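You operate a simulated robot arm through the tools that you are given. There is no shell and no other tool. Be economical: measure what you need, move in short steps, check, and stop when the job is done.

Carry out the task below with a simulated two-armed robot. There is one attempt and no reset: what you move stays moved.

TASK
Switch the grey machine's magnet off, pack both its blanks in the green crate, carry it to the steel bench.
Where things are to end (x, y in the base frame): crate within 60 mm of [-1180, -370].
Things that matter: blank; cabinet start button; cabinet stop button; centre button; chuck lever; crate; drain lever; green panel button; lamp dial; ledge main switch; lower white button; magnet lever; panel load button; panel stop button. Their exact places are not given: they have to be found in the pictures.

Only the result counts: the job must be done as asked and must still hold three seconds after the hand-in. Knocking over, shifting, dropping, spilling or breaking anything else fails it.

THE ROBOT
Two 7-joint arms with fingered hands on one trunk, on a base that drives. Base frame: it is fixed to the floor where the robot stands at the start and does not move with it; the origin is under the middle of the robot, x ahead of it, y to its left, z up. Readings come in mm, degrees, newtons and seconds.
The left shoulder is at the start at [70, 165, 1068], the right one opposite. With the tool pointing down near the work surface each hand reaches from about 100 to 720 mm from the robot's upright axis, wherever it stands, measured 20 degrees to its own side. Places, roughly: blank [-1500, -1250, 1000]; cabinet start button [-1300, 700, 1000]; cabinet stop button [-1400, 700, 1200]; centre button [200, 200, 800]; chuck lever [700, -700, 1100]; crate [700, -400, 900]; drain lever [300, -900, 700]; green panel button [200, 0, 800]; lamp dial [200, 500, 800]; ledge main switch [-1300, 300, 1000]; lower white button [-1400, 400, 1200]; magnet lever [500, -100, 900]; panel load button [200, 200, 800]; panel stop button [200, 300, 800]; panel x minus button [200, 200, 800]; panel x plus button [200, 200, 800]. Payload 4.1 kg a hand.
The TCP of each hand is the grasp point between the finger pads, 32 mm short of the fingertips. In the tool frame z runs along the fingers and y along their closing line. The gripper opens to 108 mm. The gripper's body begins 38 mm behind the TCP. The gripper is a hand of 4 fingers: y runs from the thumb to the fingers, the wrist lies at [-16, -108, -186] in the tool frame, and closing takes about 1.5 s.
Orientation is that of the tool frame in the base frame, as a unit quaternion [w, x, y, z]. With the fingers straight down and the wrist toward the robot, the tool's x, y and z point along [0, 1, 0], [1, 0, 0] and [0, 0, -1] of the base frame.

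THE INTERFACE
- The arms move only by the tool step_arm. It takes "left_motion", "right_motion" or both (then of equal length, played together; a hand with none holds still); each is a list of rows, each an object of numbers (a shift or turn left out is 0, a gripper value left out holds the last): "wx", "wy", "wz": the turn, a rotation vector about the tool's x, y, z in degrees; "dx", "dy", "dz": the shift along the tool's x, y, z in mm. In form: [{"wx": .., "wy": .., "wz": .., "dx": .., "dy": .., "dz": ..}, ...]. A call has 1 to 12 rows; each row is the pose to reach, as a shift and turn from the pose commanded when the call began, along the tool's axes at that moment. "left_gripper" and "right_gripper" are, for a hand that has rows, the opening, from 0 (shut) to 1 (fully open), set as the call begins (left out, the last holds). Each row takes 0.2 s and may step no farther than 50 mm and 8.6 degrees from the row before; otherwise, or with a gripper value out of range, the whole call is refused. A pose out of reach is approached as far as the arm can. The call stops where the force on the tool passes 40 N (or 10 N more than at its start, if that is more) or the arm is blocked; 0.2 s more then pass. The fingers move at their own pace (about 45 mm/s each) and stop on an object; they squeeze with about 22 N. The grip force told is the motor's: it shows also when the fingers shut on nothing. Time passes only in rows, and 0.2 s behind the last, so rows that repeat a pose let the fingers close. The reply holds the time, the measured pose of the TCP, the force on the tool along the base axes, the opening and the grip force, in the units named above and with some noise, with the torque about the TCP (base axes, N m) and any sound that the robot's microphone picked up.
- Cameras (640 x 400 px; columns grow to the right, rows downward): "scene" is now at [133.4, 3.8, 1285.6]; the picture's right is [0.06, -1.00, -0.00], its down [-0.67, -0.04, -0.74] and it looks along [0.74, 0.04, -0.67] (base axes); focal length 214 px, centre (320, 200). "left" rides on the left gripper at [-64, -93, -131] in its tool frame; the picture's right is [-0.80, -0.28, 0.53], its down [0.55, -0.71, 0.45] and it looks along [0.25, 0.65, 0.72] (tool axes); focal length 247 px, centre (320, 200). "right" rides on the right gripper at [64, -93, -132] in its tool frame; the picture's right is [-0.80, 0.28, -0.53], its down [-0.55, -0.71, 0.45] and it looks along [-0.25, 0.65, 0.72] (tool axes); focal length 247 px, centre (320, 200).
- camera(camera): a new picture of that camera. The clock stands still meanwhile.
- raise_lower(by): slides the trunk up (or, below 0, down) by that many mm; the arms and the scene camera ride with it, the base frame stays. It gives what a move gives, with no picture.
- roll_base(legs): drives the robot by 1 to 6 legs, each [ahead, left, turn to the left] in mm, mm and degrees, along the robot's own axes; the way and the turn of a leg run together, so that a leg with both is an arc; at most 1500 mm and 180 degrees a leg. The arms and the cameras ride along, it lands a little off, and it stops where it bumps. It gives what a move gives.
- move_fingers(index, middle, ring, thumb_bend, hand): sets how far each is bent, from 0 (flat) to 1 (curled in); at 0.3 the hand is open as for a grip, at 0.7 the pads meet at the TCP. One left out holds its place. A second passes; each finger stops where it meets its share of the squeeze, and holds until it gets a number again. A gripper value or a shape takes the hand back. It gives what a move gives, with no picture; readings hold the bend of each and the force on the fingers (four entries, about 0 where the hand has none), thumb and palm.
- grasp_type(shape, hand): the hand has 4 fingers and takes this shape, open, in about a second: jaw (thumb against the fingers, like two jaws); tri (thumb and two fingers); tip (a fingertip pinch); poke (one finger out to press); point (the index stretched); flat (the hand flat); cup (the hand cupped); fist (a fist). The gripper value then closes the fingers along that shape, each until it touches; the sizes above hold for jaw. It gives what a move gives, with no picture.
- pan_tilt(pan, tilt): turns the head with the scene camera to pan (to the left, within 86 degrees either way) and tilt (down, from -29 to 69), counted from straight ahead of the robot. It gives what a move gives.
- measure_at(camera, pixels): for up to 12 pixels [column, row] of the newest picture of that camera ("zoom" is the newest enlarged one), the place [x, y, z] in the base frame of the surface seen there, good to about 3 mm. The clock stands still meanwhile.
- zoom(camera, box): a new picture of the part [left, top, right, bottom] of that camera's present view, enlarged. The clock stands still meanwhile.
- finish_job(): hands the job in; it is judged then, once.

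Go step by step. Measure first, check grasps and placings, and put right what went wrong. The budget is 80 turns and 62 pictures, counting those below and the enlarged ones. Unless the task says otherwise, let go and move clear before handing in, and close with one line.

The tools are called after "Emit:" as name(argument=value, ...) on one line, values as JSON. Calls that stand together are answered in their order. step_arm: Moves the arms, as the interface text tells. Its arguments: {"type":"object","properties":{"left_motion":{"type":"array","items":{"type":"object","properties":{"wx":{"type":"number"},"wy":{"type":"number"},"wz":{"type":"number"},"dx":{"type":"number"},"dy":{"type":"number"},"dz":{"type":"number"}}}},"left_gripper":{"type":"number"},"right_motion":{"type":"array","items":{"type":"object","properties":{"wx":{"type":"number"},"wy":{"type":"number"},"wz":{"type":"number"},"dx":{"type":"number"},"dy":{"type":"number"},"dz":{"type":"number"}}}},"right_gripper":{"type":"number"}},"required":[]} The other tools are called the same way: raise_lower (by) slides the trunk up or down; grasp_type (shape, hand) gives the hand a shape; move_fingers (index, middle, ring, thumb_bend, hand) moves the fingers one by one; roll_base (legs) drives the base; pan_tilt (pan, tilt) turns the head that bears the scene camera; camera (camera) takes a picture; measure_at (camera, pixels) gives the place of the surface under pixels of a picture; zoom (camera, box) takes an enlarged picture of a part of a camera's view; finish_job () hands the job in.

At the start:

```text
time_s: 0.0
left_position: [669.4, -81.6, 1201.0]
left_ee_rot: [-0.001, 0.707, 0.707, 0.0]
left_contact_force: [-0.4, -0.5, 0.9]
left_ft_torque: [0.0, -0.04, 0.01]
left_grip_width: 107.3
left_grip_force: 0.1
left_shape: jaw
left_bend: [0.3, 0.3, 0.3, 0.3]
left_finger forces: [0.0, 0.0, 0.0, 0.0, 0.0, 0.0]
right_position: [439.7, -535.3, 1273.8]
right_ee_rot: [-0.001, 0.707, 0.707, 0.0]
right_contact_force: [-0.4, 0.3, -0.5]
right_ft_torque: [0.04, 0.02, 0.0]
right_grip_width: 107.6
right_grip_force: 0.0
right_shape: jaw
right_bend: [0.3, 0.3, 0.3, 0.3]
right_finger forces: [0.1, 0.0, 0.0, 0.1, 0.0, 0.0]
trunk travel left (down, up): [-575.0, 365.0]
robot x, y, heading: [0.7, -1.4, 0.1]
head pan, tilt: [3.2, 42.2]
```

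scene: 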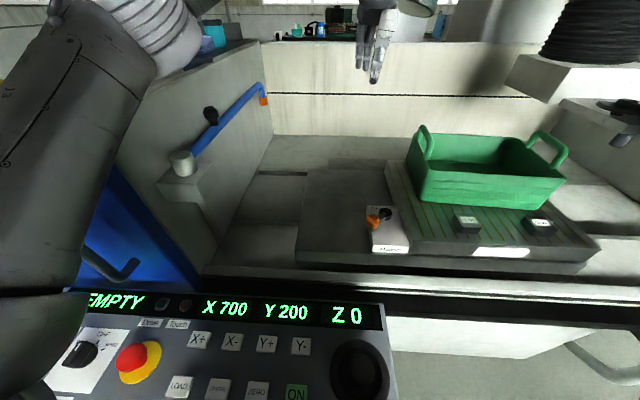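
right: 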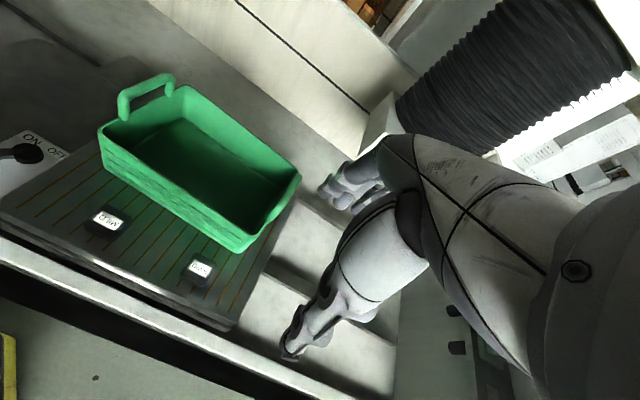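
left: 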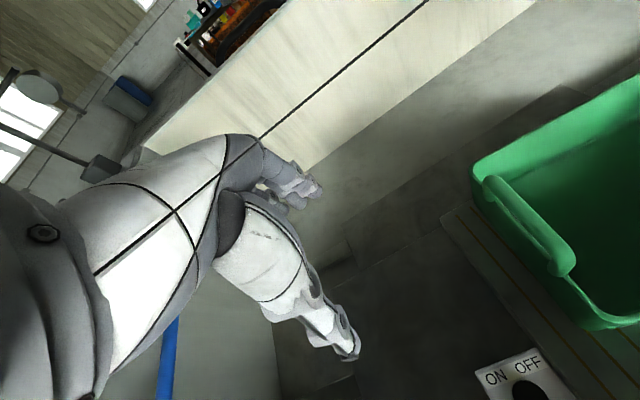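

The scene shows the magnet lever panel near (385,225), the blanks at (467,224) and (538,226), and the green crate at (490,170). I will enlarge and measure these.

Emit:
zoom(camera="scene", box=[340, 110, 620, 285])

Emit:
measure_at(camera="scene", pixels=[[385, 213], [372, 220], [388, 240], [467, 218], [467, 230], [538, 222], [540, 232], [424, 130], [548, 140], [490, 180], [500, 240], [330, 220]])

```text
2.29 times, centred on (480, 198) of scene
```

zoom: 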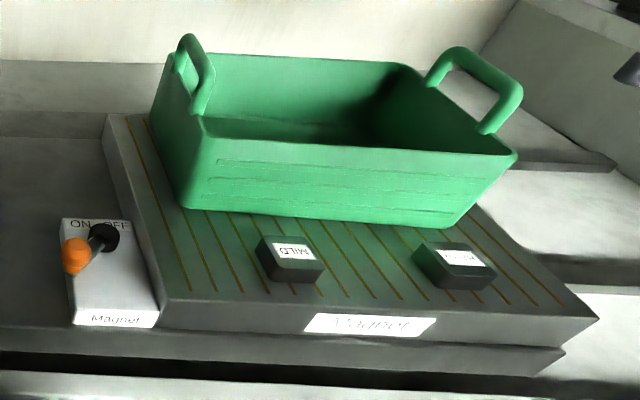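

```text
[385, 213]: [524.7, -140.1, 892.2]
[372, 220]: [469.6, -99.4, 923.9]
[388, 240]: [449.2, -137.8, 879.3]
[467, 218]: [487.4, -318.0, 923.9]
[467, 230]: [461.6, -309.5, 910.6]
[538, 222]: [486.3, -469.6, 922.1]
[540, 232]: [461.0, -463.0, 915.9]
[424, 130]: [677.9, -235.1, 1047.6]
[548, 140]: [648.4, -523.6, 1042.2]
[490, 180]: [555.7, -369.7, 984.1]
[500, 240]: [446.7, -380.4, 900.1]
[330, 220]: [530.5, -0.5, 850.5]
```

Lever knob appears toward ON at (372,220). I look closer at the lever and the blanks.

Emit:
zoom(camera="scene", box=[350, 190, 430, 260])

Emit:
measure_at(camera="zoom", pixels=[[180, 230], [310, 180], [200, 150], [400, 150], [240, 520], [460, 500], [300, 400], [240, 215]])

Emit:
zoom(camera="scene", box=[430, 190, 590, 260])

```text
5.71 times, centred on (390, 225) of scene
```

zoom: 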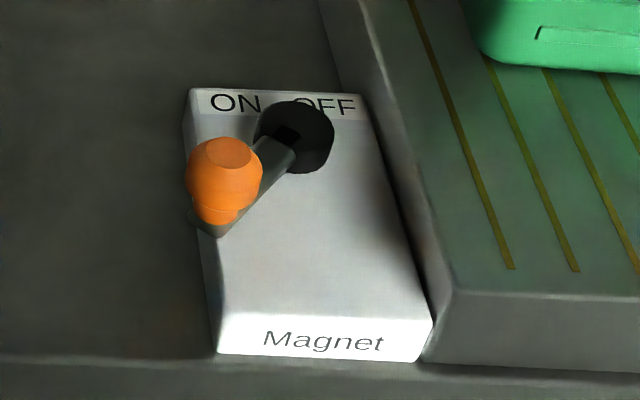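

```text
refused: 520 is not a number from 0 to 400
```

```text
4.00 times, centred on (510, 225) of scene
```

zoom: 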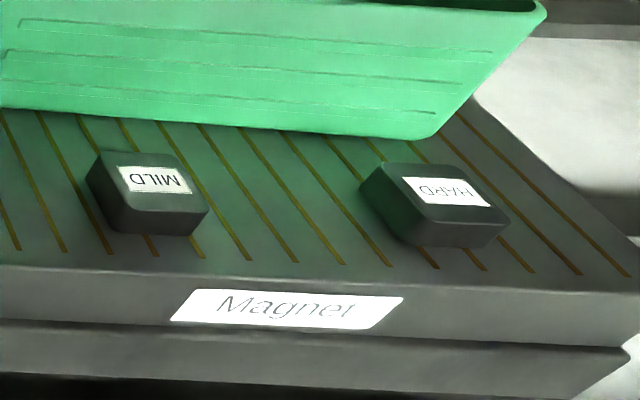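

The lever arm lies flat from its hub, pointing toward the robot and the ON side with the orange knob standing at its end. I measure the blanks' corners and the knob.

Emit:
measure_at(camera="zoom", pixels=[[105, 155], [178, 157], [206, 205], [125, 205], [385, 168], [465, 172], [506, 218], [418, 215], [165, 232], [450, 245], [110, 235], [300, 285]])

Emit:
measure_at(camera="scene", pixels=[[378, 217], [378, 220], [377, 230], [402, 214], [402, 220], [383, 206], [422, 248], [378, 225], [374, 220], [394, 245], [446, 185], [550, 195]])

```text
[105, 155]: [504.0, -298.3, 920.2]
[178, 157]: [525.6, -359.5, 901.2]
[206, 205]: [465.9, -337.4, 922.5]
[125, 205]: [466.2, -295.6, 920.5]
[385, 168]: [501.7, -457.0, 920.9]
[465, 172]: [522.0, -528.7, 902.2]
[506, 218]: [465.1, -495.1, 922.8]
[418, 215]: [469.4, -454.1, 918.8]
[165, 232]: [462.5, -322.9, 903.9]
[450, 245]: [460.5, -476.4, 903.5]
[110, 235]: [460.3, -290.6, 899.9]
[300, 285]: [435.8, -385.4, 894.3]
```

```text
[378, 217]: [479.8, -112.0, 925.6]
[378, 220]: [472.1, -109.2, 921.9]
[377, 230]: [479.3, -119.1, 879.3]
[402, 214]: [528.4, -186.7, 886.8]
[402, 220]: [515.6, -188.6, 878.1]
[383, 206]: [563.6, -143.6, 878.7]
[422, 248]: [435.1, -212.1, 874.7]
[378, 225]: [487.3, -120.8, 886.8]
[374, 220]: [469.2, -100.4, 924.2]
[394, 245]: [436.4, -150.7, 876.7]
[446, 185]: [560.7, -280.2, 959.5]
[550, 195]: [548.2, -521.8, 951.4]
```

Knob centre is near (482,-107), top z 926, hub near (527,-145); blanks are about 42x40 mm with tops at z 922. I bring the shut left hand to the left of the knob, above it first.

Emit:
step_arm(left_motion=[{"dx": 15, "dy": -45}, {"dx": 30, "dy": -90}, {"dx": 45, "dy": -135}, {"dx": 57, "dy": -180}, {"dx": 57, "dy": -194, "dz": 40}, {"dx": 57, "dy": -194, "dz": 85}, {"dx": 57, "dy": -194, "dz": 130}, {"dx": 57, "dy": -194, "dz": 175}, {"dx": 57, "dy": -194, "dz": 205}], left_gripper=0)

Emit:
camera(camera="left")

Emit:
camera(camera="scene")

```text
time_s: 2.0
left_position: [469.2, -46.8, 997.5]
left_ee_rot: [-0.004, 0.709, 0.705, 0.009]
left_contact_force: [-0.1, -2.0, 0.5]
left_ft_torque: [0.03, -0.03, 0.02]
left_grip_width: 0.0
left_grip_force: 21.8
left_shape: jaw
left_bend: [0.7, 0.7, 0.7, 0.48]
left_finger forces: [0.0, 0.0, 0.1, 0.0, 0.0, 0.0]
right_position: [430.1, -557.6, 1266.2]
right_ee_rot: [-0.004, 0.708, 0.706, 0.009]
right_contact_force: [0.5, -0.4, -0.7]
right_ft_torque: [0.03, 0.03, -0.02]
right_grip_width: 107.5
right_grip_force: 0.1
right_shape: jaw
right_bend: [0.3, 0.3, 0.3, 0.3]
right_finger forces: [0.0, 0.0, 0.0, 0.0, 0.1, 0.1]
trunk travel left (down, up): [-575.0, 365.0]
robot x, y, heading: [-1.5, -1.1, -0.5]
head pan, tilt: [3.2, 42.2]
```

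```text
55 pictures are left
```

left: 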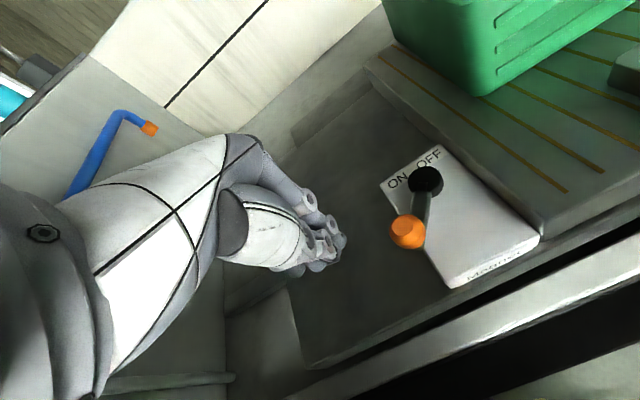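

```text
54 pictures are left
```

scene: 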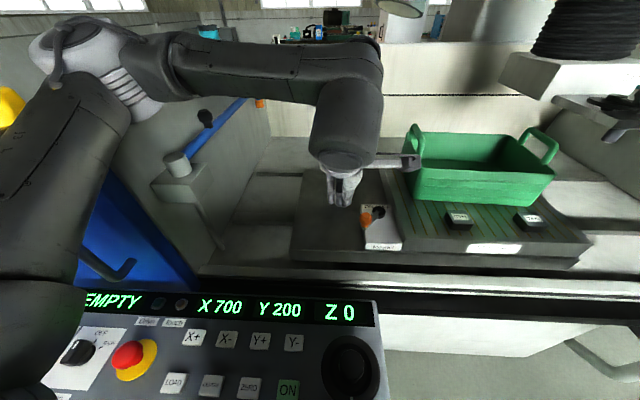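

The shut hand is left of the knob; I lower it to TCP z≈934 with a little extra clearance, then begin pushing right.

Emit:
step_arm(left_motion=[{"dx": 15, "dy": 8, "dz": 20}, {"dx": 15, "dy": 8, "dz": 45}, {"dx": 15, "dy": 8, "dz": 64}, {"dx": 0, "dy": 8, "dz": 64}, {"dx": -15, "dy": 8, "dz": 64}, {"dx": -25, "dy": 6, "dz": 64}])

Emit:
camera(camera="left")

```text
time_s: 3.4
left_position: [480.1, -52.1, 928.3]
left_ee_rot: [-0.004, 0.705, 0.709, 0.0]
left_contact_force: [1.0, -0.2, 0.6]
left_ft_torque: [-0.06, 0.04, 0.01]
left_grip_width: 0.0
left_grip_force: 21.4
left_shape: jaw
left_bend: [0.7, 0.7, 0.7, 0.48]
left_finger forces: [0.0, 0.0, 0.1, 0.0, 0.0, 0.1]
right_position: [438.7, -540.5, 1267.9]
right_ee_rot: [-0.003, 0.706, 0.708, 0.001]
right_contact_force: [-0.3, -0.3, -0.2]
right_ft_torque: [0.0, 0.0, -0.01]
right_grip_width: 107.5
right_grip_force: 0.1
right_shape: jaw
right_bend: [0.3, 0.3, 0.3, 0.3]
right_finger forces: [0.0, 0.0, 0.1, 0.1, 0.1, 0.0]
trunk travel left (down, up): [-575.0, 365.0]
robot x, y, heading: [-2.6, -1.0, -0.1]
head pan, tilt: [3.2, 42.2]
```

```text
53 pictures are left
```

left: 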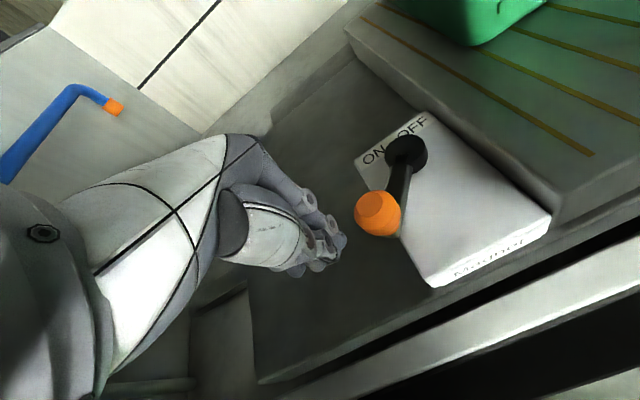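

Fingers are beside the knob at (378,212). I push toward −y in short steps.

Emit:
step_arm(left_motion=[{"dx": -10, "dy": -3}, {"dx": -20, "dy": -5}, {"dx": -30, "dy": -7}, {"dx": -40, "dy": -9}, {"dx": -50, "dy": -9}, {"dx": -60, "dy": -9}, {"dx": -70, "dy": -7}])

Emit:
camera(camera="left")

```text
time_s: 5.0
left_position: [472.7, -121.9, 929.9]
left_ee_rot: [0.0, 0.708, 0.706, 0.0]
left_contact_force: [0.5, 1.3, 0.4]
left_ft_torque: [0.06, 0.0, 0.02]
left_grip_width: 0.0
left_grip_force: 22.3
left_shape: jaw
left_bend: [0.7, 0.7, 0.7, 0.48]
left_finger forces: [0.0, 0.0, 0.1, 0.0, 0.0, 0.0]
right_position: [438.9, -535.4, 1272.3]
right_ee_rot: [-0.001, 0.707, 0.707, 0.0]
right_contact_force: [-0.1, -0.5, 0.5]
right_ft_torque: [0.02, 0.01, -0.02]
right_grip_width: 108.0
right_grip_force: 0.0
right_shape: jaw
right_bend: [0.3, 0.3, 0.3, 0.3]
right_finger forces: [0.0, 0.1, 0.1, 0.0, 0.0, 0.1]
trunk travel left (down, up): [-575.0, 365.0]
robot x, y, heading: [0.8, -2.1, 0.1]
head pan, tilt: [3.2, 42.2]
```

```text
52 pictures are left
```

left: 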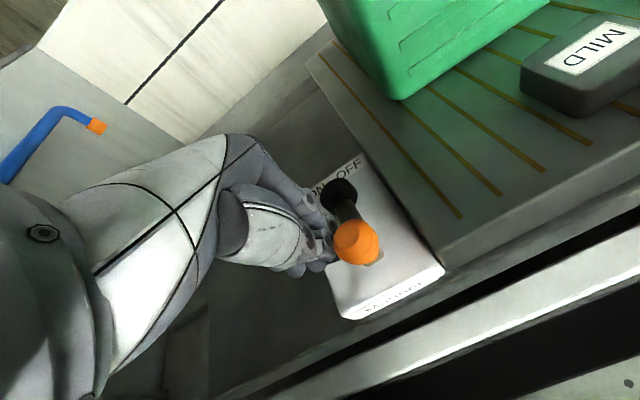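

The knob has swung to mid-way (355,243). I continue to the OFF side.

Emit:
step_arm(left_motion=[{"dx": -10, "dy": 0}, {"dx": -20, "dy": 2}, {"dx": -30, "dy": 4}, {"dx": -38, "dy": 6}, {"dx": -44, "dy": 8}])

Emit:
camera(camera="left")

```text
time_s: 6.2
left_position: [482.1, -157.7, 931.0]
left_ee_rot: [-0.001, 0.706, 0.709, 0.001]
left_contact_force: [-3.4, 24.1, -2.8]
left_ft_torque: [0.61, 0.08, 0.02]
left_grip_width: 0.0
left_grip_force: 22.3
left_shape: jaw
left_bend: [0.7, 0.7, 0.7, 0.48]
left_finger forces: [0.1, 0.0, 0.0, 0.0, 0.0, 0.0]
right_position: [438.8, -530.0, 1275.2]
right_ee_rot: [0.002, 0.706, 0.708, -0.001]
right_contact_force: [0.5, 0.0, -0.6]
right_ft_torque: [0.01, 0.02, 0.01]
right_grip_width: 107.9
right_grip_force: 0.1
right_shape: jaw
right_bend: [0.3, 0.3, 0.3, 0.3]
right_finger forces: [0.0, 0.0, 0.0, 0.0, 0.0, 0.0]
trunk travel left (down, up): [-575.0, 365.0]
robot x, y, heading: [-0.4, -1.8, -0.1]
head pan, tilt: [3.2, 42.2]
```

```text
51 pictures are left
```

left: 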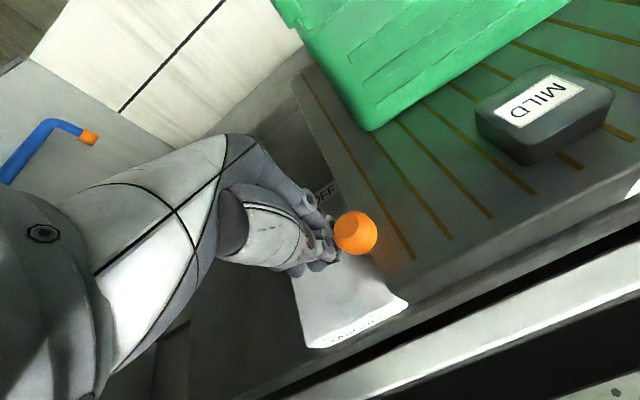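

A 24 N reaction at y −158 says the lever is against its stop. I back off, raise the hand and check from the scene camera.

Emit:
step_arm(left_motion=[{"dx": 20}, {"dx": 35, "dz": -30}, {"dx": 60, "dz": -70}, {"dx": 100, "dz": -90}, {"dx": 140, "dz": -110}, {"dx": 180, "dz": -130}, {"dx": 220, "dz": -150}])

Emit:
camera(camera="scene")

Emit:
zoom(camera="scene", box=[340, 110, 620, 285])

```text
time_s: 8.0
left_position: [519.0, -23.4, 1088.3]
left_ee_rot: [-0.001, 0.749, 0.662, 0.009]
left_contact_force: [0.0, -1.2, 0.3]
left_ft_torque: [-0.01, -0.01, 0.04]
left_grip_width: 0.0
left_grip_force: 22.5
left_shape: jaw
left_bend: [0.7, 0.7, 0.7, 0.48]
left_finger forces: [0.0, 0.1, 0.0, 0.0, 0.0, 0.0]
right_position: [407.3, -603.8, 1271.2]
right_ee_rot: [-0.001, 0.747, 0.664, 0.006]
right_contact_force: [-0.1, -0.3, 0.1]
right_ft_torque: [-0.01, -0.03, 0.0]
right_grip_width: 107.8
right_grip_force: 0.0
right_shape: jaw
right_bend: [0.3, 0.3, 0.3, 0.3]
right_finger forces: [0.0, 0.0, 0.1, 0.0, 0.0, 0.1]
trunk travel left (down, up): [-575.0, 365.0]
robot x, y, heading: [46.7, -9.7, -7.0]
head pan, tilt: [3.2, 42.2]
stopped in row 7 (left hand): the arm was blocked; the commanded pose is now the measured one
```

```text
50 pictures are left
```

scene: 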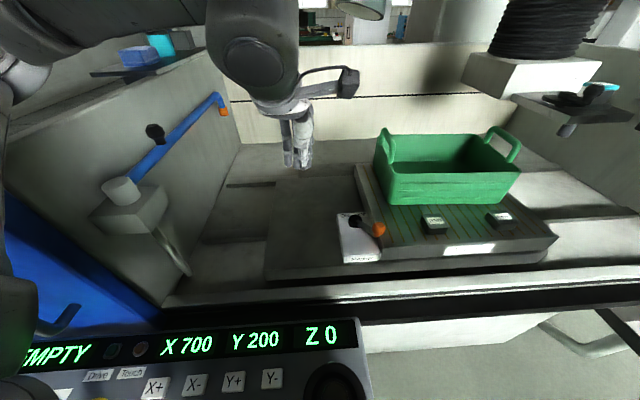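

```text
2.29 times, centred on (480, 198) of scene
```

zoom: 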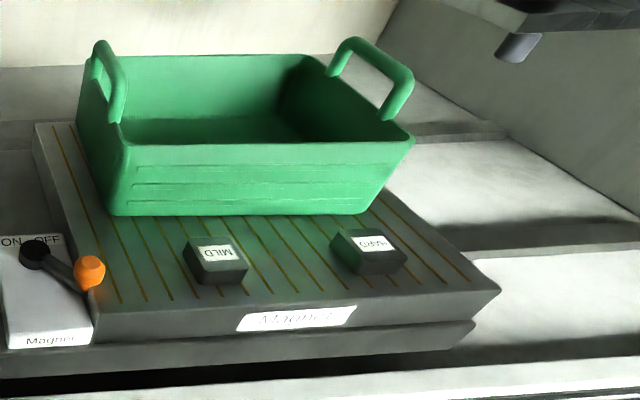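

The lever now points to OFF (orange at zoom (90,272)). But the left arm was blocked while moving left and the base turned to −7°; I move the left hand back to the right to relieve it.

Emit:
step_arm(left_motion=[{"dx": -30}, {"dx": -60}, {"dx": -60}])

Emit:
pan_tilt(pan=60, tilt=35)

Emit:
camera(camera="scene")

```text
time_s: 8.8
left_position: [519.2, -64.9, 1085.5]
left_ee_rot: [0.001, 0.747, 0.665, 0.001]
left_contact_force: [1.0, 0.6, 0.5]
left_ft_torque: [-0.03, -0.07, 0.02]
left_grip_width: 0.0
left_grip_force: 22.4
left_shape: jaw
left_bend: [0.7, 0.7, 0.7, 0.48]
left_finger forces: [0.1, 0.0, 0.0, 0.0, 0.0, 0.0]
right_position: [416.1, -584.1, 1275.9]
right_ee_rot: [0.001, 0.747, 0.665, -0.001]
right_contact_force: [0.8, 0.0, -0.2]
right_ft_torque: [-0.04, 0.0, 0.0]
right_grip_width: 107.8
right_grip_force: 0.2
right_shape: jaw
right_bend: [0.3, 0.3, 0.3, 0.3]
right_finger forces: [0.0, 0.0, 0.1, 0.1, 0.0, 0.0]
trunk travel left (down, up): [-575.0, 365.0]
robot x, y, heading: [44.0, -7.2, -6.8]
head pan, tilt: [3.2, 42.2]
```

```text
time_s: 10.1
left_position: [521.8, -63.1, 1085.4]
left_ee_rot: [0.002, 0.748, 0.664, 0.0]
left_contact_force: [0.3, 0.0, 0.4]
left_ft_torque: [0.01, 0.0, -0.02]
left_grip_width: 0.1
left_grip_force: 22.2
left_shape: jaw
left_bend: [0.7, 0.7, 0.7, 0.48]
left_finger forces: [0.0, 0.0, 0.0, 0.0, 0.1, 0.1]
right_position: [420.0, -586.5, 1274.6]
right_ee_rot: [0.002, 0.747, 0.665, -0.002]
right_contact_force: [-0.6, 0.1, 0.0]
right_ft_torque: [-0.01, 0.02, 0.01]
right_grip_width: 108.0
right_grip_force: 0.0
right_shape: jaw
right_bend: [0.3, 0.3, 0.3, 0.3]
right_finger forces: [0.0, 0.0, 0.0, 0.0, 0.0, 0.2]
trunk travel left (down, up): [-575.0, 365.0]
robot x, y, heading: [46.8, -5.5, -6.5]
head pan, tilt: [60.0, 35.0]
```

```text
48 pictures are left
```

scene: 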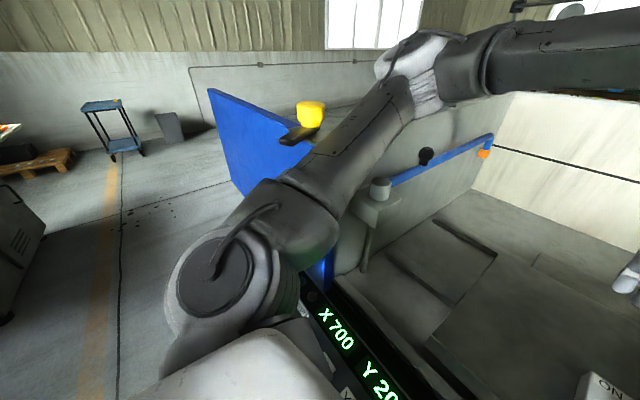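

The left elbow leaned on the machine's left wall; nothing looks displaced. I bring the left hand further right, then drive the base back and straighten it.

Emit:
step_arm(left_motion=[{"dx": -40}, {"dx": -80}, {"dx": -100}])

Emit:
roll_base(legs=[[-46, 5, 6.5]])

Emit:
pan_tilt(pan=-25, tilt=42)

Emit:
camera(camera="scene")

```text
time_s: 10.9
left_position: [510.9, -162.2, 1081.4]
left_ee_rot: [0.001, 0.747, 0.665, 0.0]
left_contact_force: [-0.5, 0.7, 0.4]
left_ft_torque: [0.06, 0.0, 0.01]
left_grip_width: 0.2
left_grip_force: 22.4
left_shape: jaw
left_bend: [0.7, 0.7, 0.7, 0.48]
left_finger forces: [0.0, 0.0, 0.1, 0.1, 0.0, 0.0]
right_position: [419.4, -585.5, 1274.5]
right_ee_rot: [0.001, 0.746, 0.666, -0.001]
right_contact_force: [0.1, 0.0, -0.2]
right_ft_torque: [-0.01, 0.01, 0.03]
right_grip_width: 107.9
right_grip_force: 0.0
right_shape: jaw
right_bend: [0.3, 0.3, 0.3, 0.3]
right_finger forces: [0.0, 0.0, 0.0, 0.0, 0.0, 0.0]
trunk travel left (down, up): [-575.0, 365.0]
robot x, y, heading: [45.2, -5.2, -6.4]
head pan, tilt: [60.0, 35.0]
```

```text
time_s: 11.8
left_position: [478.5, -97.9, 1080.5]
left_ee_rot: [0.001, 0.707, 0.707, -0.001]
left_contact_force: [-0.8, 0.3, 0.3]
left_ft_torque: [-0.01, -0.02, 0.0]
left_grip_width: 0.0
left_grip_force: 21.6
left_shape: jaw
left_bend: [0.7, 0.7, 0.7, 0.48]
left_finger forces: [0.0, 0.1, 0.0, 0.1, 0.1, 0.0]
right_position: [437.1, -530.2, 1274.7]
right_ee_rot: [0.002, 0.707, 0.707, -0.002]
right_contact_force: [-0.6, 0.9, -0.5]
right_ft_torque: [0.01, 0.03, 0.01]
right_grip_width: 108.0
right_grip_force: 0.1
right_shape: jaw
right_bend: [0.3, 0.3, 0.3, 0.3]
right_finger forces: [0.1, 0.0, 0.0, 0.0, 0.1, 0.0]
trunk travel left (down, up): [-575.0, 365.0]
robot x, y, heading: [-3.7, -0.5, -0.1]
head pan, tilt: [60.0, 35.0]
```

```text
time_s: 13.4
left_position: [478.5, -99.1, 1080.8]
left_ee_rot: [0.001, 0.707, 0.707, 0.0]
left_contact_force: [0.0, -1.2, 0.1]
left_ft_torque: [-0.01, 0.01, 0.0]
left_grip_width: 0.0
left_grip_force: 22.9
left_shape: jaw
left_bend: [0.7, 0.7, 0.7, 0.48]
left_finger forces: [0.1, 0.0, 0.1, 0.1, 0.1, 0.0]
right_position: [437.4, -529.3, 1275.1]
right_ee_rot: [0.002, 0.707, 0.707, -0.001]
right_contact_force: [0.5, -0.2, 0.6]
right_ft_torque: [0.01, -0.01, 0.0]
right_grip_width: 108.1
right_grip_force: 0.1
right_shape: jaw
right_bend: [0.3, 0.3, 0.3, 0.3]
right_finger forces: [0.0, 0.0, 0.1, 0.1, 0.1, 0.0]
trunk travel left (down, up): [-575.0, 365.0]
robot x, y, heading: [-0.1, 1.7, -0.1]
head pan, tilt: [-25.0, 42.0]
```

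```text
47 pictures are left
```

scene: 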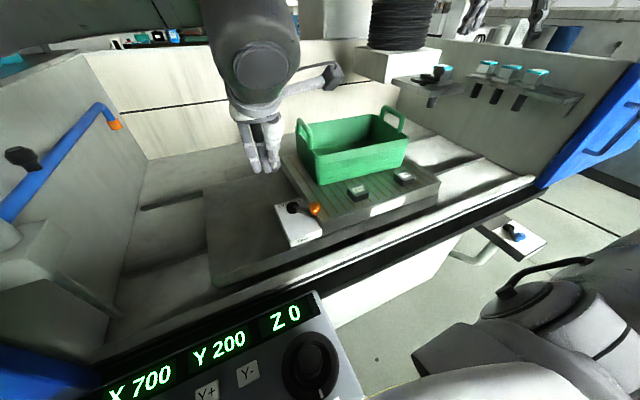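

Base is back straight and the lever stays OFF. I enlarge the crate and measure rim, handles, interior and blanks.

Emit:
zoom(camera="scene", box=[260, 90, 460, 215])

Emit:
measure_at(camera="zoom", pixels=[[125, 100], [165, 165], [188, 195], [365, 75], [475, 140], [400, 50], [455, 70], [300, 175], [365, 165], [275, 185], [145, 130], [455, 60]])

Emit:
measure_at(camera="zoom", pixels=[[285, 312], [320, 290], [350, 315], [315, 338], [430, 270], [460, 255], [490, 275], [460, 292], [300, 155], [350, 195], [180, 290], [460, 335]])

```text
3.20 times, centred on (360, 152) of scene
```

zoom: 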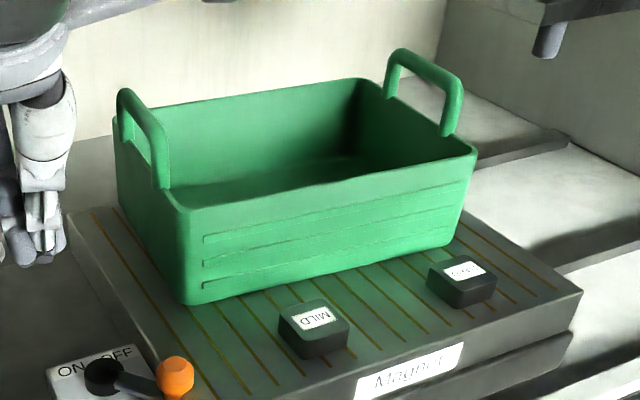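

```text
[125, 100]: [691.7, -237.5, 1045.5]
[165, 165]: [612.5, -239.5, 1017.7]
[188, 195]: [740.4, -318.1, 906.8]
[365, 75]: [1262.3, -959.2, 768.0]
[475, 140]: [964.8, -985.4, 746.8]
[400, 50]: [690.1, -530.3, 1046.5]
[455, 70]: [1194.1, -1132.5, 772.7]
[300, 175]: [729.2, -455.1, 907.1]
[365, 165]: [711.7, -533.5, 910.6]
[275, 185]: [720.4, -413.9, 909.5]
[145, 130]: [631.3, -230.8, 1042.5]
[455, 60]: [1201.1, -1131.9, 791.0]
```

```text
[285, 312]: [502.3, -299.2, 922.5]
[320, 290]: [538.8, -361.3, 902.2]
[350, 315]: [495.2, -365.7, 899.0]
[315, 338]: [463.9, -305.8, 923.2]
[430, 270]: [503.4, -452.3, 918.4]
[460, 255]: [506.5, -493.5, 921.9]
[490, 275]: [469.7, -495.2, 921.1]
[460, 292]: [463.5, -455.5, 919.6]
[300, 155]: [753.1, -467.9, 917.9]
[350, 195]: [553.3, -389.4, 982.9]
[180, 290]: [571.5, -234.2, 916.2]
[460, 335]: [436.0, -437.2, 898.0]
```

MILD is centred near (483,−318), HARD near (484,−475), tops z 922; crate handles at y −236 and −530, top z 1046. I turn the right hand 90° (wrist outward) while moving above HARD.

Emit:
step_arm(right_motion=[{"wz": -8.2, "dx": 5, "dy": 4, "dz": 20}, {"wz": -16.4, "dx": 10, "dy": 8, "dz": 40}, {"wz": -24.6, "dx": 15, "dy": 12, "dz": 60}, {"wz": -32.8, "dx": 20, "dy": 16, "dz": 80}, {"wz": -41, "dx": 25, "dy": 21, "dz": 100}, {"wz": -49.2, "dx": 30, "dy": 26, "dz": 120}, {"wz": -57.4, "dx": 35, "dy": 30, "dz": 140}, {"wz": -65.6, "dx": 40, "dy": 34, "dz": 160}, {"wz": -73.8, "dx": 45, "dy": 38, "dz": 180}, {"wz": -82, "dx": 50, "dy": 42, "dz": 200}, {"wz": -90, "dx": 54, "dy": 47, "dz": 220}], right_gripper=0.75)

Emit:
camera(camera="scene")

Emit:
camera(camera="right")

```text
time_s: 15.8
left_position: [480.2, -97.7, 1080.7]
left_ee_rot: [0.002, 0.707, 0.707, 0.0]
left_contact_force: [0.1, -0.5, 0.6]
left_ft_torque: [-0.02, -0.01, 0.01]
left_grip_width: 0.1
left_grip_force: 21.7
left_shape: jaw
left_bend: [0.7, 0.7, 0.7, 0.48]
left_finger forces: [0.0, 0.1, 0.0, 0.1, 0.0, 0.1]
right_position: [483.7, -478.3, 1054.5]
right_ee_rot: [0.001, -0.001, 1.0, -0.002]
right_contact_force: [0.1, -0.9, 0.1]
right_ft_torque: [-0.01, -0.01, -0.03]
right_grip_width: 81.3
right_grip_force: 0.1
right_shape: jaw
right_bend: [0.26, 0.36, 0.33, 0.57]
right_finger forces: [0.0, 0.0, 0.1, 0.0, 0.1, 0.1]
trunk travel left (down, up): [-575.0, 365.0]
robot x, y, heading: [-0.5, 1.7, -0.1]
head pan, tilt: [-25.0, 42.0]
```

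```text
45 pictures are left
```

scene: 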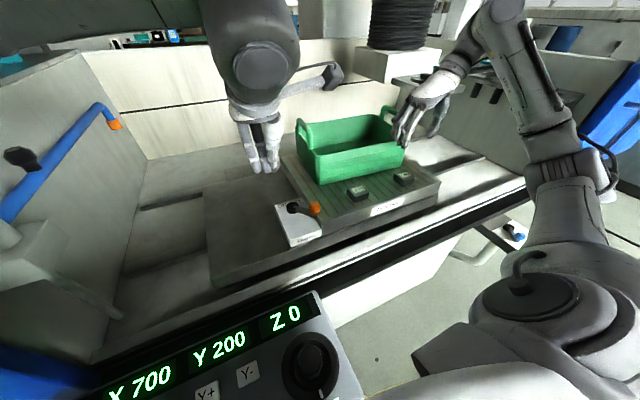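

```text
44 pictures are left
```

right: 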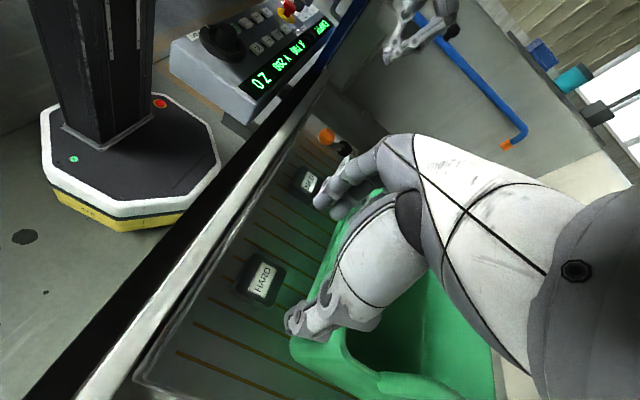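

The hand hovers over HARD. I verify HARD's place from the right camera before descending.

Emit:
measure_at(camera="right", pixels=[[252, 258], [283, 268], [262, 302], [240, 285], [260, 280], [308, 182], [305, 340], [290, 322]])

Emit:
zoom(camera="right", box=[200, 140, 440, 400])

```text
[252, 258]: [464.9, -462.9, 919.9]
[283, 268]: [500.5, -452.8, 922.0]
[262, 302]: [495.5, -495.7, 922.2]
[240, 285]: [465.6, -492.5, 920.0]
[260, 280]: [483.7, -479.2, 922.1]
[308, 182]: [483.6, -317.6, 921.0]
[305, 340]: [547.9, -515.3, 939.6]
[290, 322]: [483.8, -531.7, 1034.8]
```

```text
1.54 times, centred on (320, 270) of right
```

zoom: 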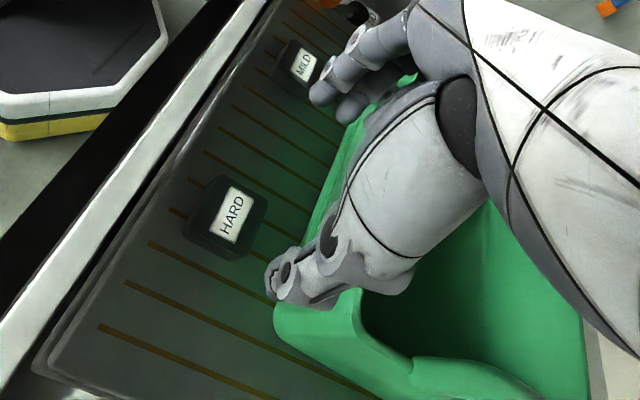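

Thumb tip at (484,−532), aligned with HARD at (483,−475). I descend to TCP z≈938.

Emit:
step_arm(right_motion=[{"dy": 3, "dz": 40}, {"dy": 3, "dz": 80}, {"dy": 3, "dz": 105}, {"dy": 3, "dz": 117}])

Emit:
camera(camera="right")

```text
time_s: 16.8
left_position: [479.8, -98.9, 1080.9]
left_ee_rot: [0.002, 0.707, 0.707, 0.0]
left_contact_force: [-0.4, 0.3, -0.1]
left_ft_torque: [0.04, 0.02, -0.02]
left_grip_width: 0.2
left_grip_force: 22.2
left_shape: jaw
left_bend: [0.7, 0.7, 0.7, 0.48]
left_finger forces: [0.1, 0.0, 0.0, 0.0, 0.0, 0.1]
right_position: [484.6, -472.9, 937.2]
right_ee_rot: [0.001, 0.001, 1.0, -0.002]
right_contact_force: [0.5, -0.6, 1.0]
right_ft_torque: [0.01, 0.0, 0.02]
right_grip_width: 81.3
right_grip_force: 0.1
right_shape: jaw
right_bend: [0.26, 0.36, 0.33, 0.57]
right_finger forces: [0.1, 0.0, 0.1, 0.0, 0.1, 0.1]
trunk travel left (down, up): [-575.0, 365.0]
robot x, y, heading: [-5.3, -2.7, 0.1]
head pan, tilt: [-25.0, 42.0]
```

```text
42 pictures are left
```

right: 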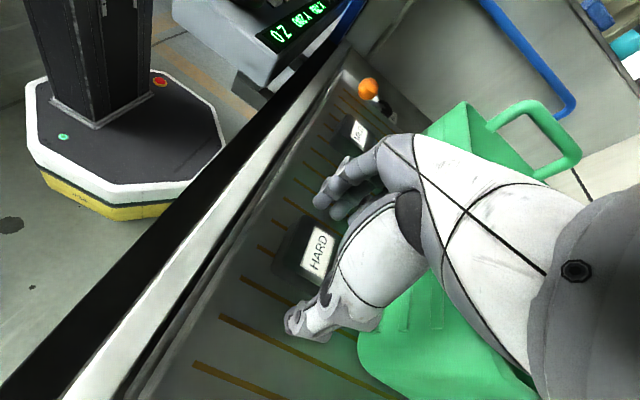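

The fingers straddle HARD. I close on it.

Emit:
step_arm(right_motion=[{"dz": 2}, {"dz": 2}, {"dz": 2}, {"dz": 2}, {"dz": 2}, {"dz": 2}, {"dz": 2}, {"dz": 2}], right_gripper=0.0)

Emit:
camera(camera="right")

```text
time_s: 18.6
left_position: [478.9, -97.6, 1081.9]
left_ee_rot: [0.001, 0.708, 0.707, -0.001]
left_contact_force: [0.2, 0.8, 0.2]
left_ft_torque: [-0.01, 0.03, -0.03]
left_grip_width: 0.0
left_grip_force: 21.8
left_shape: jaw
left_bend: [0.7, 0.7, 0.7, 0.48]
left_finger forces: [0.0, 0.0, 0.1, 0.1, 0.0, 0.1]
right_position: [483.9, -472.9, 936.0]
right_ee_rot: [0.0, 0.0, 1.0, -0.002]
right_contact_force: [0.0, 0.3, -0.4]
right_ft_torque: [0.0, -0.03, -0.01]
right_grip_width: 41.3
right_grip_force: 21.7
right_shape: jaw
right_bend: [0.74, 0.52, 0.51, 0.73]
right_finger forces: [11.0, 6.0, 2.2, 0.0, 19.6, 0.0]
trunk travel left (down, up): [-575.0, 365.0]
robot x, y, heading: [-2.7, 3.2, -0.0]
head pan, tilt: [-25.0, 42.0]
```

```text
41 pictures are left
```

right: 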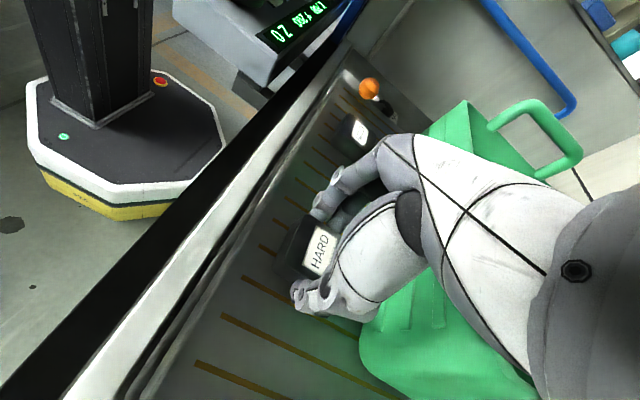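

Grip 41.3 mm with forces on thumb and fingers. I lift it straight up 150 mm and check.

Emit:
step_arm(right_motion=[{"dz": -15}, {"dz": -40}, {"dz": -80}, {"dz": -120}, {"dz": -150}])

Emit:
camera(camera="right")

```text
time_s: 19.8
left_position: [478.6, -98.3, 1080.4]
left_ee_rot: [0.001, 0.707, 0.708, 0.0]
left_contact_force: [-0.4, 0.6, -0.2]
left_ft_torque: [-0.01, -0.01, -0.02]
left_grip_width: 0.0
left_grip_force: 22.2
left_shape: jaw
left_bend: [0.7, 0.7, 0.7, 0.48]
left_finger forces: [0.0, 0.1, 0.0, 0.1, 0.1, 0.0]
right_position: [484.8, -474.4, 1087.7]
right_ee_rot: [0.0, 0.0, 1.0, -0.003]
right_contact_force: [-0.6, 1.2, -3.4]
right_ft_torque: [0.0, -0.03, -0.02]
right_grip_width: 41.0
right_grip_force: 22.0
right_shape: jaw
right_bend: [0.74, 0.52, 0.51, 0.73]
right_finger forces: [10.8, 6.1, 2.4, 0.0, 19.7, 0.0]
trunk travel left (down, up): [-575.0, 365.0]
robot x, y, heading: [-0.7, 0.1, -0.0]
head pan, tilt: [-25.0, 42.0]
```

```text
40 pictures are left
```

right: 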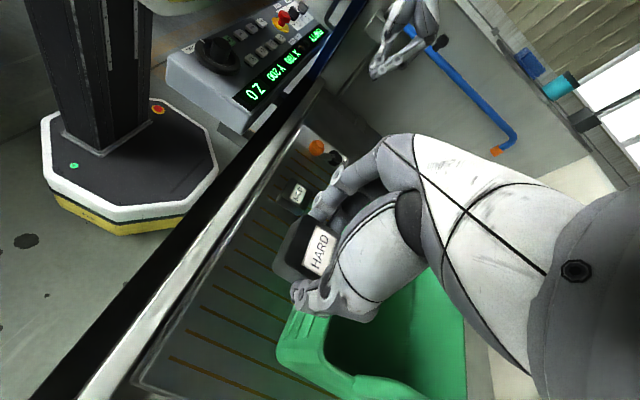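

HARD is held (weight ≈3 N more). I move it over the crate to (650,−430) and lower inside.

Emit:
step_arm(right_motion=[{"dx": -41, "dy": 11}, {"dx": -82, "dy": 22}, {"dx": -123, "dy": 33}, {"dx": -165, "dy": 44}, {"dx": -165, "dy": 44, "dz": 40}, {"dx": -165, "dy": 44, "dz": 80}, {"dx": -165, "dy": 44, "dz": 110}, {"dx": -165, "dy": 44, "dz": 128}, {"dx": -165, "dy": 44, "dz": 134}])

Emit:
camera(camera="scene")

Emit:
camera(camera="right")

```text
time_s: 21.8
left_position: [479.5, -98.6, 1080.3]
left_ee_rot: [0.001, 0.707, 0.707, 0.0]
left_contact_force: [0.0, 0.2, -0.7]
left_ft_torque: [0.02, 0.01, 0.01]
left_grip_width: 0.0
left_grip_force: 21.8
left_shape: jaw
left_bend: [0.7, 0.7, 0.7, 0.48]
left_finger forces: [0.0, 0.1, 0.0, 0.1, 0.1, 0.0]
right_position: [650.4, -431.7, 949.6]
right_ee_rot: [-0.001, 0.001, 1.0, -0.002]
right_contact_force: [0.7, -0.3, -3.7]
right_ft_torque: [0.03, 0.0, 0.02]
right_grip_width: 41.3
right_grip_force: 21.8
right_shape: jaw
right_bend: [0.74, 0.52, 0.51, 0.73]
right_finger forces: [11.0, 6.1, 2.5, 0.1, 19.7, 0.1]
trunk travel left (down, up): [-575.0, 365.0]
robot x, y, heading: [-4.2, 2.1, 0.1]
head pan, tilt: [-25.0, 42.0]
```

```text
39 pictures are left
```

scene: 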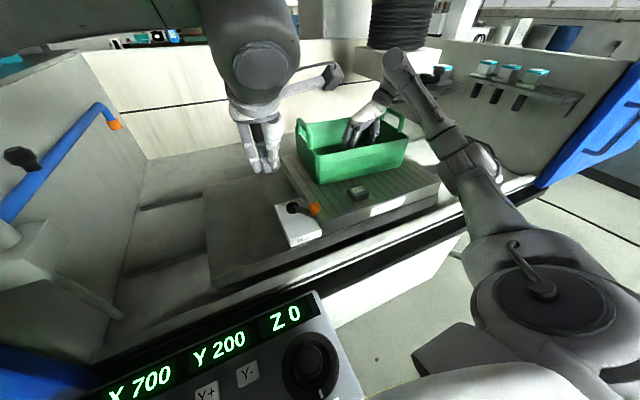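

```text
38 pictures are left
```

right: 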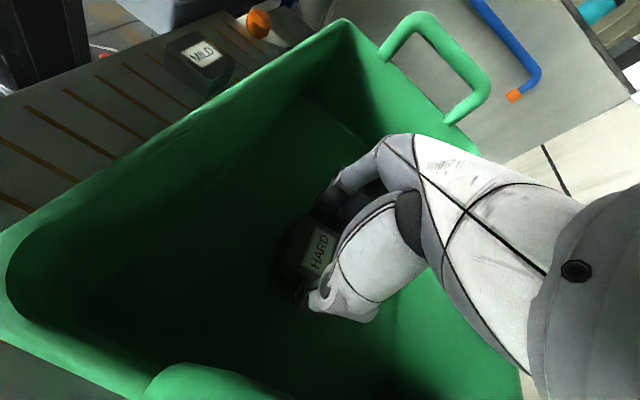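

HARD is inside the crate, still above its floor. I lower a few mm more.

Emit:
step_arm(right_motion=[{"dz": 2}, {"dz": 4}])

```text
time_s: 22.4
left_position: [479.4, -99.3, 1080.4]
left_ee_rot: [0.001, 0.707, 0.707, 0.0]
left_contact_force: [-1.0, 0.2, 0.3]
left_ft_torque: [0.01, 0.0, -0.01]
left_grip_width: 0.0
left_grip_force: 21.9
left_shape: jaw
left_bend: [0.7, 0.7, 0.7, 0.48]
left_finger forces: [0.0, 0.1, 0.0, 0.0, 0.0, 0.0]
right_position: [650.0, -431.4, 947.0]
right_ee_rot: [0.0, 0.001, 1.0, -0.002]
right_contact_force: [-0.1, -0.4, -3.4]
right_ft_torque: [0.02, 0.05, 0.01]
right_grip_width: 41.2
right_grip_force: 22.1
right_shape: jaw
right_bend: [0.74, 0.52, 0.51, 0.73]
right_finger forces: [11.0, 6.1, 2.4, 0.0, 19.7, 0.1]
trunk travel left (down, up): [-575.0, 365.0]
robot x, y, heading: [-2.3, 2.1, 0.0]
head pan, tilt: [-25.0, 42.0]
```

Emit:
step_arm(right_motion=[{"dz": 2}, {"dz": 4}, {"dz": 6}, {"dz": 7}])

```text
time_s: 23.4
left_position: [479.0, -98.8, 1082.2]
left_ee_rot: [0.001, 0.707, 0.707, 0.0]
left_contact_force: [-0.3, 0.1, 0.0]
left_ft_torque: [0.01, -0.02, 0.01]
left_grip_width: 0.0
left_grip_force: 22.4
left_shape: jaw
left_bend: [0.7, 0.7, 0.7, 0.48]
left_finger forces: [0.0, 0.0, 0.1, 0.1, 0.0, 0.1]
right_position: [650.0, -429.7, 942.3]
right_ee_rot: [0.001, 0.0, 1.0, -0.003]
right_contact_force: [2.4, -1.0, 7.2]
right_ft_torque: [-0.02, -0.09, 0.0]
right_grip_width: 41.4
right_grip_force: 21.4
right_shape: jaw
right_bend: [0.74, 0.52, 0.52, 0.73]
right_finger forces: [11.5, 6.4, 2.9, 0.1, 21.1, 0.1]
trunk travel left (down, up): [-575.0, 365.0]
robot x, y, heading: [-0.1, 0.4, 0.1]
head pan, tilt: [-25.0, 42.0]
```

The upward 7 N shows HARD rests on the crate floor. I release and rise straight up.

Emit:
step_arm(right_motion=[{"dz": -1}, {"dz": -2}, {"dz": -2}, {"dz": -2}, {"dz": -20}, {"dz": -60}, {"dz": -105}, {"dz": -150}], right_gripper=0.7)

Emit:
camera(camera="right")

```text
time_s: 25.2
left_position: [479.7, -97.3, 1081.5]
left_ee_rot: [0.003, 0.707, 0.707, -0.001]
left_contact_force: [0.0, 0.7, 0.0]
left_ft_torque: [-0.03, 0.01, -0.01]
left_grip_width: 0.0
left_grip_force: 21.8
left_shape: jaw
left_bend: [0.7, 0.7, 0.7, 0.48]
left_finger forces: [0.1, 0.1, 0.1, 0.0, 0.0, 0.0]
right_position: [649.5, -431.1, 1094.2]
right_ee_rot: [0.001, 0.001, 1.0, -0.004]
right_contact_force: [-0.1, 0.8, -0.6]
right_ft_torque: [-0.01, -0.04, 0.01]
right_grip_width: 75.4
right_grip_force: 0.0
right_shape: jaw
right_bend: [0.27, 0.38, 0.35, 0.61]
right_finger forces: [0.1, 0.1, 0.0, 0.1, 0.0, 0.1]
trunk travel left (down, up): [-575.0, 365.0]
robot x, y, heading: [0.2, 0.8, -0.1]
head pan, tilt: [-25.0, 42.0]
```

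```text
37 pictures are left
```

right: 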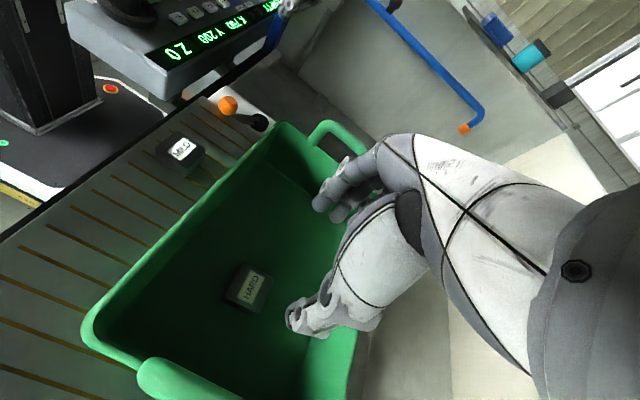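

HARD sits in the crate. Next: over MILD at (483,−318) and down.

Emit:
step_arm(right_motion=[{"dx": 35, "dy": 25}, {"dx": 70, "dy": 50}, {"dx": 105, "dy": 75}, {"dx": 140, "dy": 100}, {"dx": 166, "dy": 113}, {"dx": 166, "dy": 113, "dz": 45}, {"dx": 166, "dy": 113, "dz": 90}, {"dx": 166, "dy": 113, "dz": 125}, {"dx": 166, "dy": 113, "dz": 145}, {"dx": 166, "dy": 113, "dz": 157}])

Emit:
camera(camera="right")

```text
time_s: 27.4
left_position: [479.5, -98.5, 1081.1]
left_ee_rot: [0.0, 0.707, 0.707, 0.0]
left_contact_force: [-1.1, -0.1, 0.9]
left_ft_torque: [0.0, 0.0, -0.04]
left_grip_width: 0.0
left_grip_force: 21.5
left_shape: jaw
left_bend: [0.7, 0.7, 0.7, 0.48]
left_finger forces: [0.0, 0.1, 0.0, 0.0, 0.1, 0.0]
right_position: [484.9, -318.7, 934.5]
right_ee_rot: [0.001, 0.0, 1.0, -0.002]
right_contact_force: [0.2, -1.0, 0.0]
right_ft_torque: [0.03, 0.0, 0.02]
right_grip_width: 75.3
right_grip_force: 0.0
right_shape: jaw
right_bend: [0.27, 0.38, 0.35, 0.61]
right_finger forces: [0.0, 0.0, 0.0, 0.1, 0.0, 0.1]
trunk travel left (down, up): [-575.0, 365.0]
robot x, y, heading: [-2.7, 3.2, -0.0]
head pan, tilt: [-25.0, 42.0]
```

```text
36 pictures are left
```

right: 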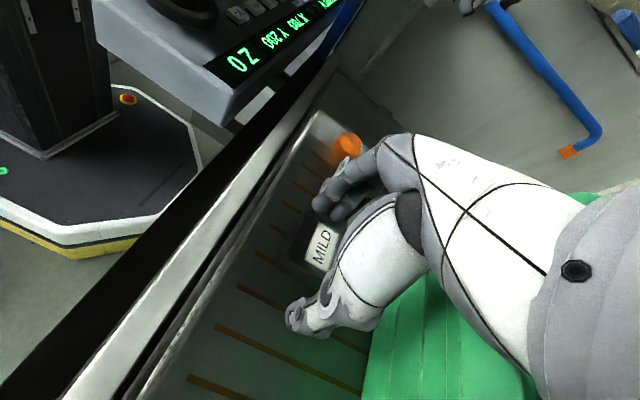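

MILD lies between thumb and fingers; I close and lift.

Emit:
step_arm(right_motion=[{"dz": 0}, {"dz": 0}, {"dz": 0}, {"dz": 0}, {"dz": 0}, {"dz": 0}, {"dz": -2}, {"dz": -15}, {"dz": -50}, {"dz": -95}, {"dz": -140}, {"dz": -155}], right_gripper=0.0)

Emit:
camera(camera="right")

```text
time_s: 30.0
left_position: [479.5, -98.8, 1080.9]
left_ee_rot: [0.001, 0.707, 0.707, 0.0]
left_contact_force: [0.1, -0.7, 0.5]
left_ft_torque: [0.0, -0.03, -0.02]
left_grip_width: 0.0
left_grip_force: 22.3
left_shape: jaw
left_bend: [0.7, 0.7, 0.7, 0.48]
left_finger forces: [0.0, 0.0, 0.0, 0.1, 0.0, 0.0]
right_position: [484.5, -315.7, 1086.0]
right_ee_rot: [0.0, 0.0, 1.0, -0.001]
right_contact_force: [-0.6, -0.3, -3.2]
right_ft_torque: [0.0, -0.02, 0.01]
right_grip_width: 41.1
right_grip_force: 22.2
right_shape: jaw
right_bend: [0.74, 0.49, 0.49, 0.74]
right_finger forces: [10.9, 6.1, 2.4, 0.0, 19.9, 0.0]
trunk travel left (down, up): [-575.0, 365.0]
robot x, y, heading: [-1.1, -1.1, 0.1]
head pan, tilt: [-25.0, 42.0]
```

```text
35 pictures are left
```

right: 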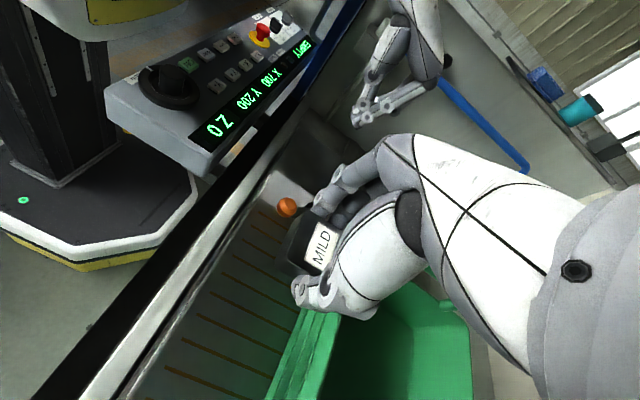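

MILD is held. I carry it over to (650,−328) and lower it into the crate.

Emit:
step_arm(right_motion=[{"dx": -41, "dy": -3}, {"dx": -82, "dy": -6}, {"dx": -123, "dy": -9}, {"dx": -165, "dy": -12}, {"dx": -165, "dy": -12, "dz": 45}, {"dx": -165, "dy": -12, "dz": 90}, {"dx": -165, "dy": -12, "dz": 125}, {"dx": -165, "dy": -12, "dz": 138}, {"dx": -165, "dy": -12, "dz": 142}, {"dx": -165, "dy": -12, "dz": 145}])

```text
time_s: 32.2
left_position: [479.1, -98.4, 1079.8]
left_ee_rot: [0.001, 0.707, 0.707, -0.001]
left_contact_force: [-0.3, -0.3, -0.3]
left_ft_torque: [-0.03, 0.0, 0.03]
left_grip_width: 0.0
left_grip_force: 22.0
left_shape: jaw
left_bend: [0.7, 0.7, 0.7, 0.48]
left_finger forces: [0.1, 0.1, 0.0, 0.1, 0.1, 0.0]
right_position: [647.8, -329.1, 942.1]
right_ee_rot: [0.0, 0.0, 1.0, -0.003]
right_contact_force: [0.1, 0.0, -4.0]
right_ft_torque: [0.0, 0.0, 0.02]
right_grip_width: 41.1
right_grip_force: 21.8
right_shape: jaw
right_bend: [0.74, 0.49, 0.49, 0.73]
right_finger forces: [11.1, 6.2, 2.5, 0.0, 20.0, 0.0]
trunk travel left (down, up): [-575.0, 365.0]
robot x, y, heading: [-2.5, 2.0, -0.1]
head pan, tilt: [-25.0, 42.0]
```

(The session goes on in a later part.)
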